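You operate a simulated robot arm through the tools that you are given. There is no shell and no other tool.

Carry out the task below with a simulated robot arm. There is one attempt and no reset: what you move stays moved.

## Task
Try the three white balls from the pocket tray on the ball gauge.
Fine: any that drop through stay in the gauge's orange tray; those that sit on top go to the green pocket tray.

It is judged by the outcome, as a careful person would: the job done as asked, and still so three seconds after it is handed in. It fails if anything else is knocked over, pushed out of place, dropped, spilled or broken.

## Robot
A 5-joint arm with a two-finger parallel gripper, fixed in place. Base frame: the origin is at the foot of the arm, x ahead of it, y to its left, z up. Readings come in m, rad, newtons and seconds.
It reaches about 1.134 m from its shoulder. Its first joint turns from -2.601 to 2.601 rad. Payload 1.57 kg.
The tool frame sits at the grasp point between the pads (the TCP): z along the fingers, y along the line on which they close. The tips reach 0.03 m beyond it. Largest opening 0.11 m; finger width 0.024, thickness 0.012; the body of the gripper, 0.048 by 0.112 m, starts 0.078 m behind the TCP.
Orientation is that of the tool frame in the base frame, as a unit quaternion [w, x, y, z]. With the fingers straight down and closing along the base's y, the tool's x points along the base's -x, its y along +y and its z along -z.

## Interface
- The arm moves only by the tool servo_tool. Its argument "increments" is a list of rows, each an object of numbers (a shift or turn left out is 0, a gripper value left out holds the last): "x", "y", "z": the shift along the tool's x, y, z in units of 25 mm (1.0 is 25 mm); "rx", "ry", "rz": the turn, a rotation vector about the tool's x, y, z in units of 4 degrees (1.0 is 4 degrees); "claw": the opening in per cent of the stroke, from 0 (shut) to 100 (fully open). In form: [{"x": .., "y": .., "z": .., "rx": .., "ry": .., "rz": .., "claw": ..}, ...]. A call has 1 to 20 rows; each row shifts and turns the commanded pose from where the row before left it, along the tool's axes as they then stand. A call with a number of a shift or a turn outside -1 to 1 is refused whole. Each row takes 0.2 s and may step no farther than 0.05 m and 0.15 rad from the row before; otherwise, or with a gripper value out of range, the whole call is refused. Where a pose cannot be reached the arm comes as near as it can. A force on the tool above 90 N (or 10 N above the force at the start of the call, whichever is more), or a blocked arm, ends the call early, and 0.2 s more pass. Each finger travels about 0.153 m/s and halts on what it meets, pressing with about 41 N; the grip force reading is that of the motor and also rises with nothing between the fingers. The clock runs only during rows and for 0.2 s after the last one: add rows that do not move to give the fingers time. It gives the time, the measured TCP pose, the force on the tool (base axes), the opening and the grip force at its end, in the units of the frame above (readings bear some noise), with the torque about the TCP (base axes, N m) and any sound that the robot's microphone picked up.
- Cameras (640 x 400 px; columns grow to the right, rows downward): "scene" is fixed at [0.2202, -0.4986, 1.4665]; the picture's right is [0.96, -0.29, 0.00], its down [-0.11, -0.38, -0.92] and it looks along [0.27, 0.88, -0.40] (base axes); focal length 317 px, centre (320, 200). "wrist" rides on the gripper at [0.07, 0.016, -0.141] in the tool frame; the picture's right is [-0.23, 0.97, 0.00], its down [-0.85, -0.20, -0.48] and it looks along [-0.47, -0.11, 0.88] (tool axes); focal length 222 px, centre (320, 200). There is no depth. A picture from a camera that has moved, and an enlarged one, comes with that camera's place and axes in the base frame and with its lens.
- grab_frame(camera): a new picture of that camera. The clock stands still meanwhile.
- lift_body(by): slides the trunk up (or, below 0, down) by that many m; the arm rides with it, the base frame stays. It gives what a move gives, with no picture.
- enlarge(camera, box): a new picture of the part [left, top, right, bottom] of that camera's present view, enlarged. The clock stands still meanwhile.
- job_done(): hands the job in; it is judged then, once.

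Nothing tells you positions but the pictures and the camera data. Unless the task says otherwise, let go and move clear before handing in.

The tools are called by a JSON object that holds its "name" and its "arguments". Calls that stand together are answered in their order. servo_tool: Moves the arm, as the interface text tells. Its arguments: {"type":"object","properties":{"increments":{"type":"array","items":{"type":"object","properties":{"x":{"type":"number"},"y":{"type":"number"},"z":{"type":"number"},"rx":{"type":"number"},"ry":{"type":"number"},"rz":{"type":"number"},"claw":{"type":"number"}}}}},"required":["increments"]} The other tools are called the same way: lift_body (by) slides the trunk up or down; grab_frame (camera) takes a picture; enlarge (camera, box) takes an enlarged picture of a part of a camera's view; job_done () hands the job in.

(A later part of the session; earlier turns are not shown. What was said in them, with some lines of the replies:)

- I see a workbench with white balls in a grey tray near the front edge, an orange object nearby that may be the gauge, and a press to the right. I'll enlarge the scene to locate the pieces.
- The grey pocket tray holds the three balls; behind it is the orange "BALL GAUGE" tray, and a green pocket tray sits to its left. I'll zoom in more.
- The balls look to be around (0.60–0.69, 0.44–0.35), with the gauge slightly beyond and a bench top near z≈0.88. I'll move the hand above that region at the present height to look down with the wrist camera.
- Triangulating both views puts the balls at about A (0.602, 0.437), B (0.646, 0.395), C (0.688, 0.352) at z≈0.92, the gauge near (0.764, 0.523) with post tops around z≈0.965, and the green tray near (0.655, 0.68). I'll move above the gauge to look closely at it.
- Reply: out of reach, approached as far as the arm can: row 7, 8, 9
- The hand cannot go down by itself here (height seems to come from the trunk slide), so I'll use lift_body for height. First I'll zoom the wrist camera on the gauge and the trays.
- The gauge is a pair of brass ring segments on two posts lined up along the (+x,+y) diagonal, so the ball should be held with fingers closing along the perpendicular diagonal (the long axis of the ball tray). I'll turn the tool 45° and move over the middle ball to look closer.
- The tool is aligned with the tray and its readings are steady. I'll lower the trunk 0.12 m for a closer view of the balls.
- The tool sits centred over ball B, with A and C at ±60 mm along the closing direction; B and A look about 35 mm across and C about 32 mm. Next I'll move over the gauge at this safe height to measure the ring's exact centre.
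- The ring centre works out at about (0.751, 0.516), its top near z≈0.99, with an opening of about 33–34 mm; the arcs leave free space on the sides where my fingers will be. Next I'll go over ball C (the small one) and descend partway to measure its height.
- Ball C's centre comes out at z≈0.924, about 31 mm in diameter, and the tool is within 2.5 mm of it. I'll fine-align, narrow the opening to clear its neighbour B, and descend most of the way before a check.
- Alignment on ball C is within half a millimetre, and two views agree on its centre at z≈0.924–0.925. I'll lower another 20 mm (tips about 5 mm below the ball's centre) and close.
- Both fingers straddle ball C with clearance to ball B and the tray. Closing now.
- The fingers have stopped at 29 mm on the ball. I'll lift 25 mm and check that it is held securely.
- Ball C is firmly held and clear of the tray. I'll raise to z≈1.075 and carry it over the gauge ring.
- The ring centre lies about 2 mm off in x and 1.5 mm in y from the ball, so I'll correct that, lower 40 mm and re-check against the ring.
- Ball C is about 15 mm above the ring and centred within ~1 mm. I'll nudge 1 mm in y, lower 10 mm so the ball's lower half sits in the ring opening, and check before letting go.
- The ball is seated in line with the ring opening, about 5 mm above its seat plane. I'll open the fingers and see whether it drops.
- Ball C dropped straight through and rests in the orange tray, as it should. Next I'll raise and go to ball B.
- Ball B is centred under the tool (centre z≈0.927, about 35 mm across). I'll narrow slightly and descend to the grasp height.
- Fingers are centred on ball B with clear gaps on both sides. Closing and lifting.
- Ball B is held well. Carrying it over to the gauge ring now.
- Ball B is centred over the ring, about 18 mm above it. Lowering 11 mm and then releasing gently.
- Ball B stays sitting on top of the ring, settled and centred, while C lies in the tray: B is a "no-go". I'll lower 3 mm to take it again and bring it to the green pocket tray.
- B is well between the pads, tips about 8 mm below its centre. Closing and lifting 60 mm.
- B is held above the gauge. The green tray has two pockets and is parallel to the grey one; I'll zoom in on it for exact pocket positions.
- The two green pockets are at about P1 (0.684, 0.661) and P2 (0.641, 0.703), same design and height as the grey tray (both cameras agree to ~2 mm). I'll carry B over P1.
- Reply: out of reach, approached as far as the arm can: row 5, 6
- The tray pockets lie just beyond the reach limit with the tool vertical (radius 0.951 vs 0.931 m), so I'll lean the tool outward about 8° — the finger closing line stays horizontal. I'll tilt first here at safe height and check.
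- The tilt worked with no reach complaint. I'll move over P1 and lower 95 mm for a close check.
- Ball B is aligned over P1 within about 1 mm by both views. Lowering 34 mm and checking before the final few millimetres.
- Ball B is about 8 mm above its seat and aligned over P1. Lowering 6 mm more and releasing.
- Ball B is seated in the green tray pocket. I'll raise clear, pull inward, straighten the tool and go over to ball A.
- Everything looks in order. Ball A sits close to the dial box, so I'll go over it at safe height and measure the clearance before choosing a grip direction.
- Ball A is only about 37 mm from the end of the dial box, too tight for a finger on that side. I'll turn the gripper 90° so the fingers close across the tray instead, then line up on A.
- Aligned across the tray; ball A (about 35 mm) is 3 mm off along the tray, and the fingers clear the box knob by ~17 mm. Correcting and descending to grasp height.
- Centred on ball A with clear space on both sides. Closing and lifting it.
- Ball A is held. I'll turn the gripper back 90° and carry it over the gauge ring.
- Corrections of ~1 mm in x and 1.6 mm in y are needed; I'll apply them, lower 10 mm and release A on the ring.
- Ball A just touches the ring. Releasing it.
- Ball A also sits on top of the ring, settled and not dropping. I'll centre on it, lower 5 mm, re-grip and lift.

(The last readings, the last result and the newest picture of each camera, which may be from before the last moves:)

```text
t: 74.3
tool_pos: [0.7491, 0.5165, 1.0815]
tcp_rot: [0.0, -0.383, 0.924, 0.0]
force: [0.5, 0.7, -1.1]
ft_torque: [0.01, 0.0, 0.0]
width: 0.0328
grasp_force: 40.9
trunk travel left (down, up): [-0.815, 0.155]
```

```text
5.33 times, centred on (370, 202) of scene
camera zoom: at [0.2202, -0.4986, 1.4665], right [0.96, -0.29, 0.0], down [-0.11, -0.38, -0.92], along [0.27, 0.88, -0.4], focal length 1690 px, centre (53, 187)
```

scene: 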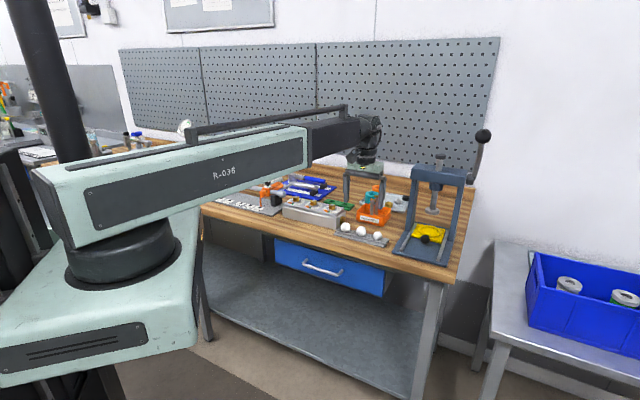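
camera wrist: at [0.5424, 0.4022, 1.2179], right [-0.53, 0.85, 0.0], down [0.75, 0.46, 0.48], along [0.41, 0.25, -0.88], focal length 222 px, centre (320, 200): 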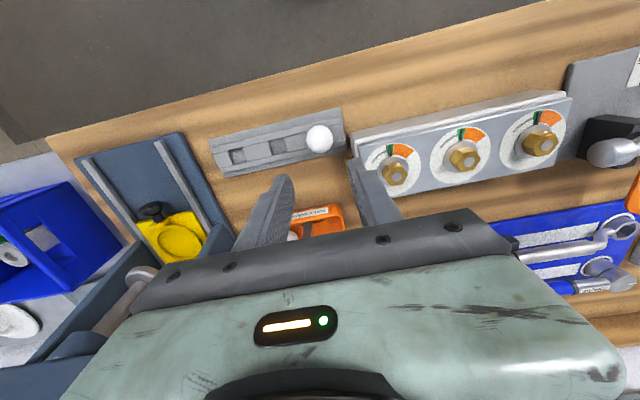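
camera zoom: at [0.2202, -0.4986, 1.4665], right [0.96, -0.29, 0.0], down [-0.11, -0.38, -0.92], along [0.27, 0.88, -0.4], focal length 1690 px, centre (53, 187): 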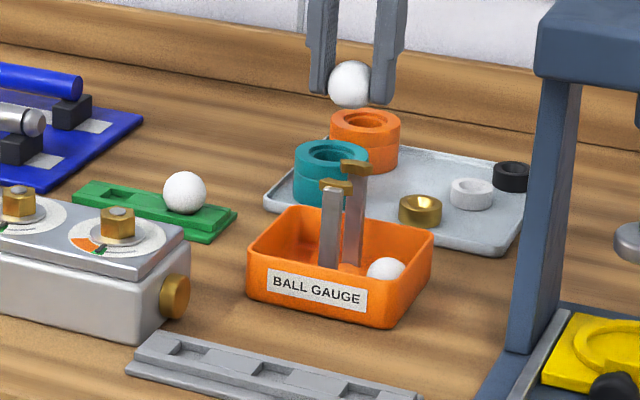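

Ball A is held firmly. I'll carry it to the green tray side, stopping just inside the reach limit, then lean the tool outward as before towards pocket P2.

{"name": "servo_tool", "arguments": {"increments": [{"x": -0.128, "y": 0.923}, {"x": -0.128, "y": 0.923}, {"x": -0.128, "y": 0.923}, {"x": -0.128, "y": 0.923}, {"x": -0.128, "y": 0.923}, {"x": -0.128, "y": 0.923}, {"x": -0.128, "y": 0.923}, {"x": -0.128, "y": 0.923}, {"x": -0.128, "y": 0.923}, {"rz": -0.67}, {"ry": -1, "z": -0.02}, {"ry": -1, "z": -0.06}, {}]}}

{"name": "enlarge", "arguments": {"camera": "wrist", "box": [230, 90, 410, 210]}}

{"name": "enlarge", "arguments": {"camera": "scene", "box": [300, 165, 380, 225]}}

```text
t: 77.1
tool_pos: [0.6222, 0.6838, 1.084]
tcp_rot: [0.064, -0.403, 0.912, 0.029]
force: [0.8, -0.1, -0.8]
ft_torque: [0.01, -0.03, -0.01]
width: 0.0328
grasp_force: 41.1
trunk travel left (down, up): [-0.815, 0.155]
```

```text
3.33 times, centred on (320, 150) of wrist
camera zoom: at [0.5505, 0.6292, 1.214], right [-0.57, 0.82, 0.03], down [0.67, 0.44, 0.59], along [0.47, 0.36, -0.8], focal length 740 px, centre (320, 367)
```

zoom: 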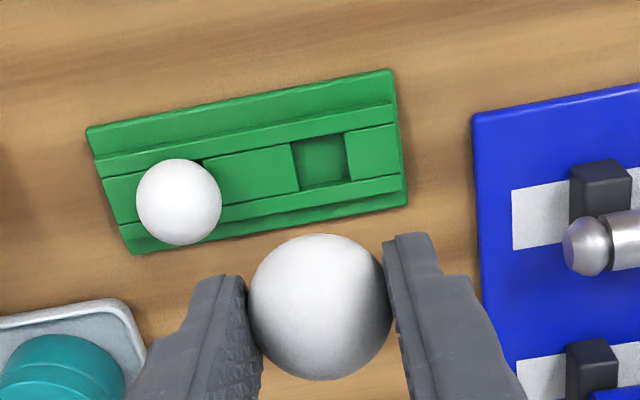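

```text
6.67 times, centred on (340, 195) of scene
camera zoom: at [0.2202, -0.4986, 1.4665], right [0.96, -0.29, 0.0], down [-0.11, -0.38, -0.92], along [0.27, 0.88, -0.4], focal length 2113 px, centre (187, 233)
```

zoom: 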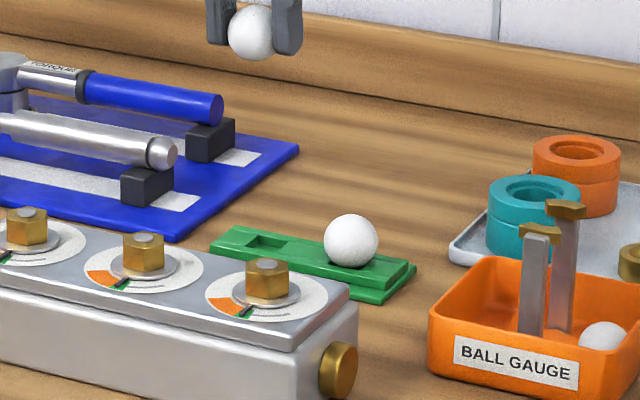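

Pocket P2 is at about (0.639, 0.704). Moving over it and lowering 95 mm for a check.

{"name": "servo_tool", "arguments": {"increments": [{"x": -0.451, "y": 0.013, "z": 0.064}, {"x": -0.451, "y": 0.013, "z": 0.064}, {}]}}

{"name": "lift_body", "arguments": {"by": -0.095}}

{"name": "enlarge", "arguments": {"camera": "wrist", "box": [230, 110, 410, 230]}}

{"name": "enlarge", "arguments": {"camera": "scene", "box": [310, 175, 366, 217]}}

```text
t: 77.9
tool_pos: [0.6362, 0.7002, 1.0834]
tcp_rot: [0.063, -0.403, 0.912, 0.028]
force: [0.2, 0.4, -0.2]
ft_torque: [0.0, 0.0, 0.01]
width: 0.0326
grasp_force: 41.1
trunk travel left (down, up): [-0.815, 0.155]
```

```text
t: 79.2
tool_pos: [0.6366, 0.7005, 0.9885]
tcp_rot: [0.063, -0.404, 0.912, 0.029]
force: [-0.2, 0.5, 0.1]
ft_torque: [-0.02, -0.04, 0.01]
width: 0.0329
grasp_force: 40.9
trunk travel left (down, up): [-0.72, 0.25]
```

```text
3.33 times, centred on (320, 170) of wrist
camera zoom: at [0.5651, 0.6458, 1.1191], right [-0.57, 0.82, 0.03], down [0.67, 0.44, 0.59], along [0.47, 0.36, -0.8], focal length 740 px, centre (320, 300)
```

zoom: 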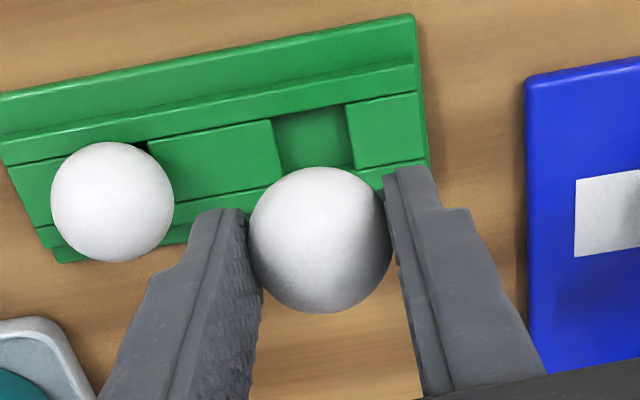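

```text
9.52 times, centred on (338, 196) of scene
camera zoom: at [0.2202, -0.4986, 1.4665], right [0.96, -0.29, 0.0], down [-0.11, -0.38, -0.92], along [0.27, 0.88, -0.4], focal length 3018 px, centre (149, 238)
```

zoom: 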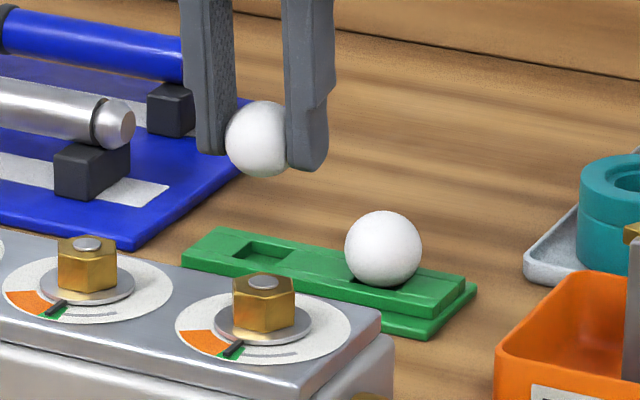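

Ball A is over P2 within about 1 mm in both views and clear of ball B. A tiny nudge, then lowering 34 mm.

{"name": "servo_tool", "arguments": {"increments": [{"x": -0.03}, {}]}}

{"name": "lift_body", "arguments": {"by": -0.034}}

{"name": "enlarge", "arguments": {"camera": "wrist", "box": [230, 110, 410, 230]}}

{"name": "enlarge", "arguments": {"camera": "scene", "box": [310, 180, 366, 222]}}

```text
t: 79.8
tool_pos: [0.6365, 0.7021, 0.9903]
tcp_rot: [0.064, -0.404, 0.912, 0.028]
force: [-0.2, 0.5, -0.3]
ft_torque: [-0.01, 0.0, -0.03]
width: 0.0327
grasp_force: 41.2
trunk travel left (down, up): [-0.72, 0.25]
```

```text
t: 80.6
tool_pos: [0.6376, 0.7027, 0.9553]
tcp_rot: [0.063, -0.403, 0.913, 0.029]
force: [-0.4, -0.5, -0.9]
ft_torque: [0.0, -0.04, 0.02]
width: 0.033
grasp_force: 41.6
trunk travel left (down, up): [-0.686, 0.284]
```

```text
3.33 times, centred on (320, 170) of wrist
camera zoom: at [0.5655, 0.6466, 1.0851], right [-0.57, 0.82, 0.03], down [0.67, 0.44, 0.59], along [0.47, 0.36, -0.8], focal length 740 px, centre (320, 300)
```

zoom: 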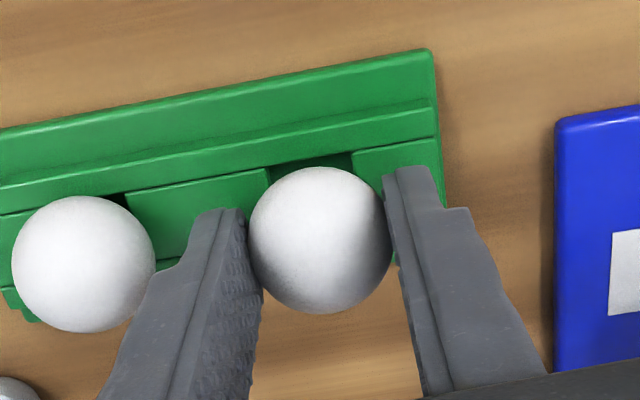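

```text
9.52 times, centred on (338, 201) of scene
camera zoom: at [0.2202, -0.4986, 1.4665], right [0.96, -0.29, 0.0], down [-0.11, -0.38, -0.92], along [0.27, 0.88, -0.4], focal length 3018 px, centre (149, 190)
```

zoom: 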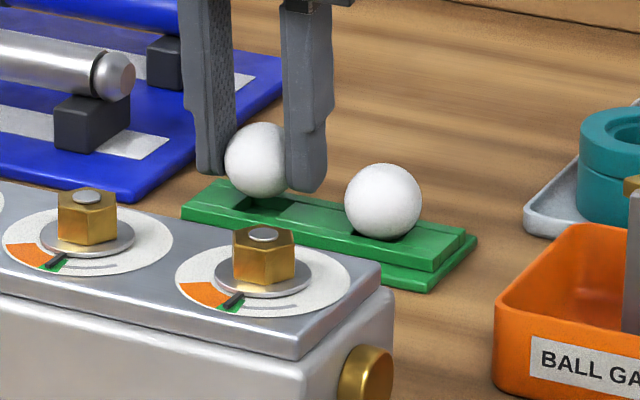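

Aligned with about 8 mm left to seat; the finger beside ball B has room. Lowering 6 mm and releasing.

{"name": "lift_body", "arguments": {"by": -0.006}}

{"name": "servo_tool", "arguments": {"increments": [{"claw": 40}, {}, {}, {}]}}

{"name": "enlarge", "arguments": {"camera": "wrist", "box": [230, 110, 410, 230]}}

{"name": "enlarge", "arguments": {"camera": "scene", "box": [310, 180, 366, 222]}}

```text
t: 81.1
tool_pos: [0.6366, 0.7014, 0.9485]
tcp_rot: [0.064, -0.404, 0.912, 0.028]
force: [-0.1, -0.9, -0.7]
ft_torque: [-0.01, -0.01, 0.01]
width: 0.0326
grasp_force: 41.1
trunk travel left (down, up): [-0.68, 0.29]
```

```text
t: 82.1
tool_pos: [0.6375, 0.7011, 0.9478]
tcp_rot: [0.064, -0.403, 0.913, 0.028]
force: [0.2, 0.6, -0.3]
ft_torque: [0.03, 0.01, -0.01]
width: 0.044
grasp_force: 0.1
trunk travel left (down, up): [-0.68, 0.29]
```

```text
3.33 times, centred on (320, 170) of wrist
camera zoom: at [0.5656, 0.6467, 1.0791], right [-0.57, 0.82, 0.03], down [0.67, 0.44, 0.59], along [0.47, 0.36, -0.8], focal length 740 px, centre (320, 300)
```

zoom: 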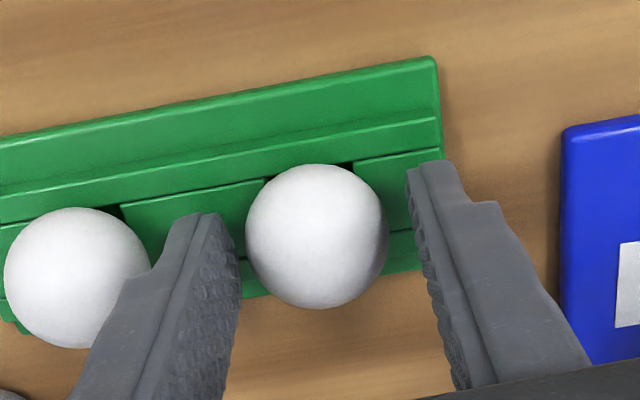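

```text
9.52 times, centred on (338, 201) of scene
camera zoom: at [0.2202, -0.4986, 1.4665], right [0.96, -0.29, 0.0], down [-0.11, -0.38, -0.92], along [0.27, 0.88, -0.4], focal length 3018 px, centre (149, 190)
```

zoom: 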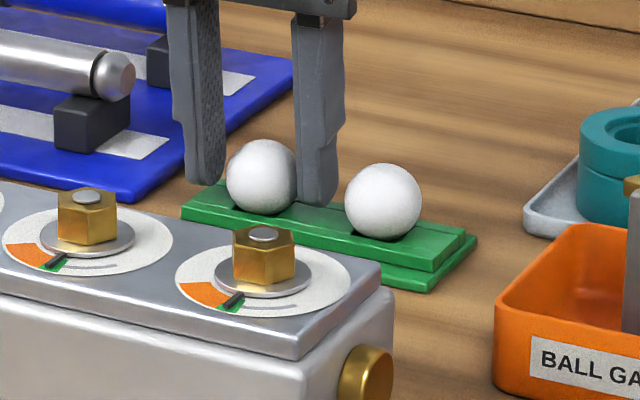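

Both balls A and B are seated in the green tray and the fingers are open around A. I'll raise straight up, pull inward and straighten the tool to move clear.

{"name": "lift_body", "arguments": {"by": 0.15}}

{"name": "servo_tool", "arguments": {"increments": [{"x": 0.6, "z": -0.082}, {"x": 0.6, "z": -0.082}, {"ry": 1, "z": 0.06}, {"ry": 1, "z": 0.02}, {"x": 1}, {"x": 1}, {"x": 1}, {"x": 1}, {"x": 1}, {"x": 1}, {}]}}

{"name": "grab_frame", "arguments": {"camera": "scene"}}

{"name": "enlarge", "arguments": {"camera": "scene", "box": [310, 170, 430, 260]}}

```text
t: 83.9
tool_pos: [0.6385, 0.7011, 1.0986]
tcp_rot: [0.063, -0.404, 0.912, 0.028]
force: [0.3, 0.4, -0.3]
ft_torque: [-0.03, -0.01, 0.0]
width: 0.0438
grasp_force: 0.0
trunk travel left (down, up): [-0.83, 0.14]
```

```text
t: 86.3
tool_pos: [0.5147, 0.5678, 1.0969]
tcp_rot: [0.0, -0.404, 0.915, 0.0]
force: [0.5, -0.4, -0.2]
ft_torque: [-0.03, 0.0, 0.01]
width: 0.0438
grasp_force: 0.0
trunk travel left (down, up): [-0.83, 0.14]
```

```text
taken
```

scene: 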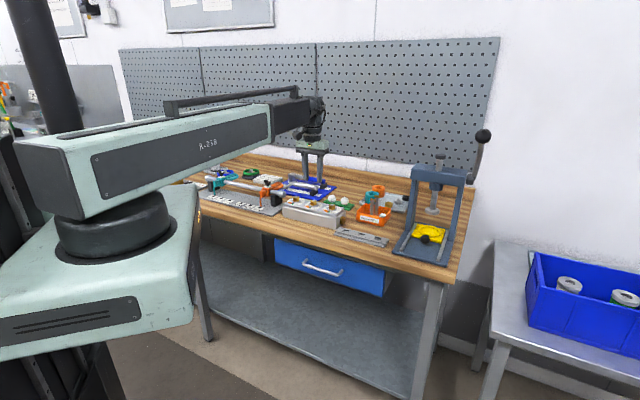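

```text
4.44 times, centred on (370, 215) of scene
camera zoom: at [0.2202, -0.4986, 1.4665], right [0.96, -0.29, 0.0], down [-0.11, -0.38, -0.92], along [0.27, 0.88, -0.4], focal length 1409 px, centre (98, 133)
```

zoom: 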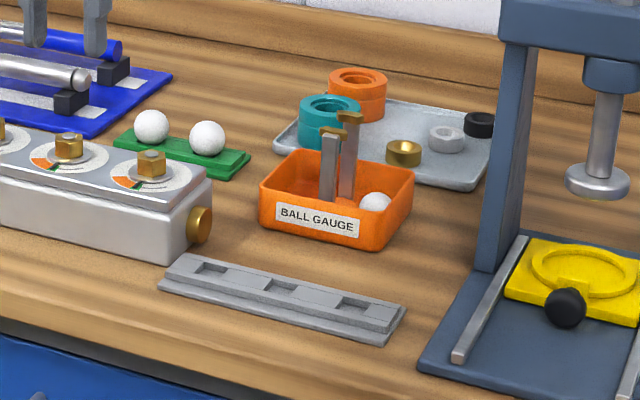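

All three balls have been tried: the small one dropped through and lies in the gauge's orange tray, and the two that stayed on top are in the green tray's pockets. The gripper is empty and clear, and nothing else looks disturbed, so I'm handing in.

{"name": "job_done", "arguments": {}}

```text
The job is handed in.
```

I tried all three white balls on the gauge, put each one where it belongs, and handed the job in.

| Ball (position in the grey tray) | Result on the gauge | Where it is now |
|---|---|---|
| Right, the smallest at about 31 mm | Dropped through | Gauge's orange tray |
| Middle, about 35 mm | Sat on top | Green tray, pocket nearer the gauge |
| Left, about 35 mm | Sat on top | Green tray, pocket farther from the gauge |

The last pictures show both larger balls seated in their pockets and the gripper empty and clear. Nothing else on the bench looked moved. While I lowered the two larger balls onto the ring, they pressed it sideways lightly (8 N at most), but the gauge did not appear to shift.
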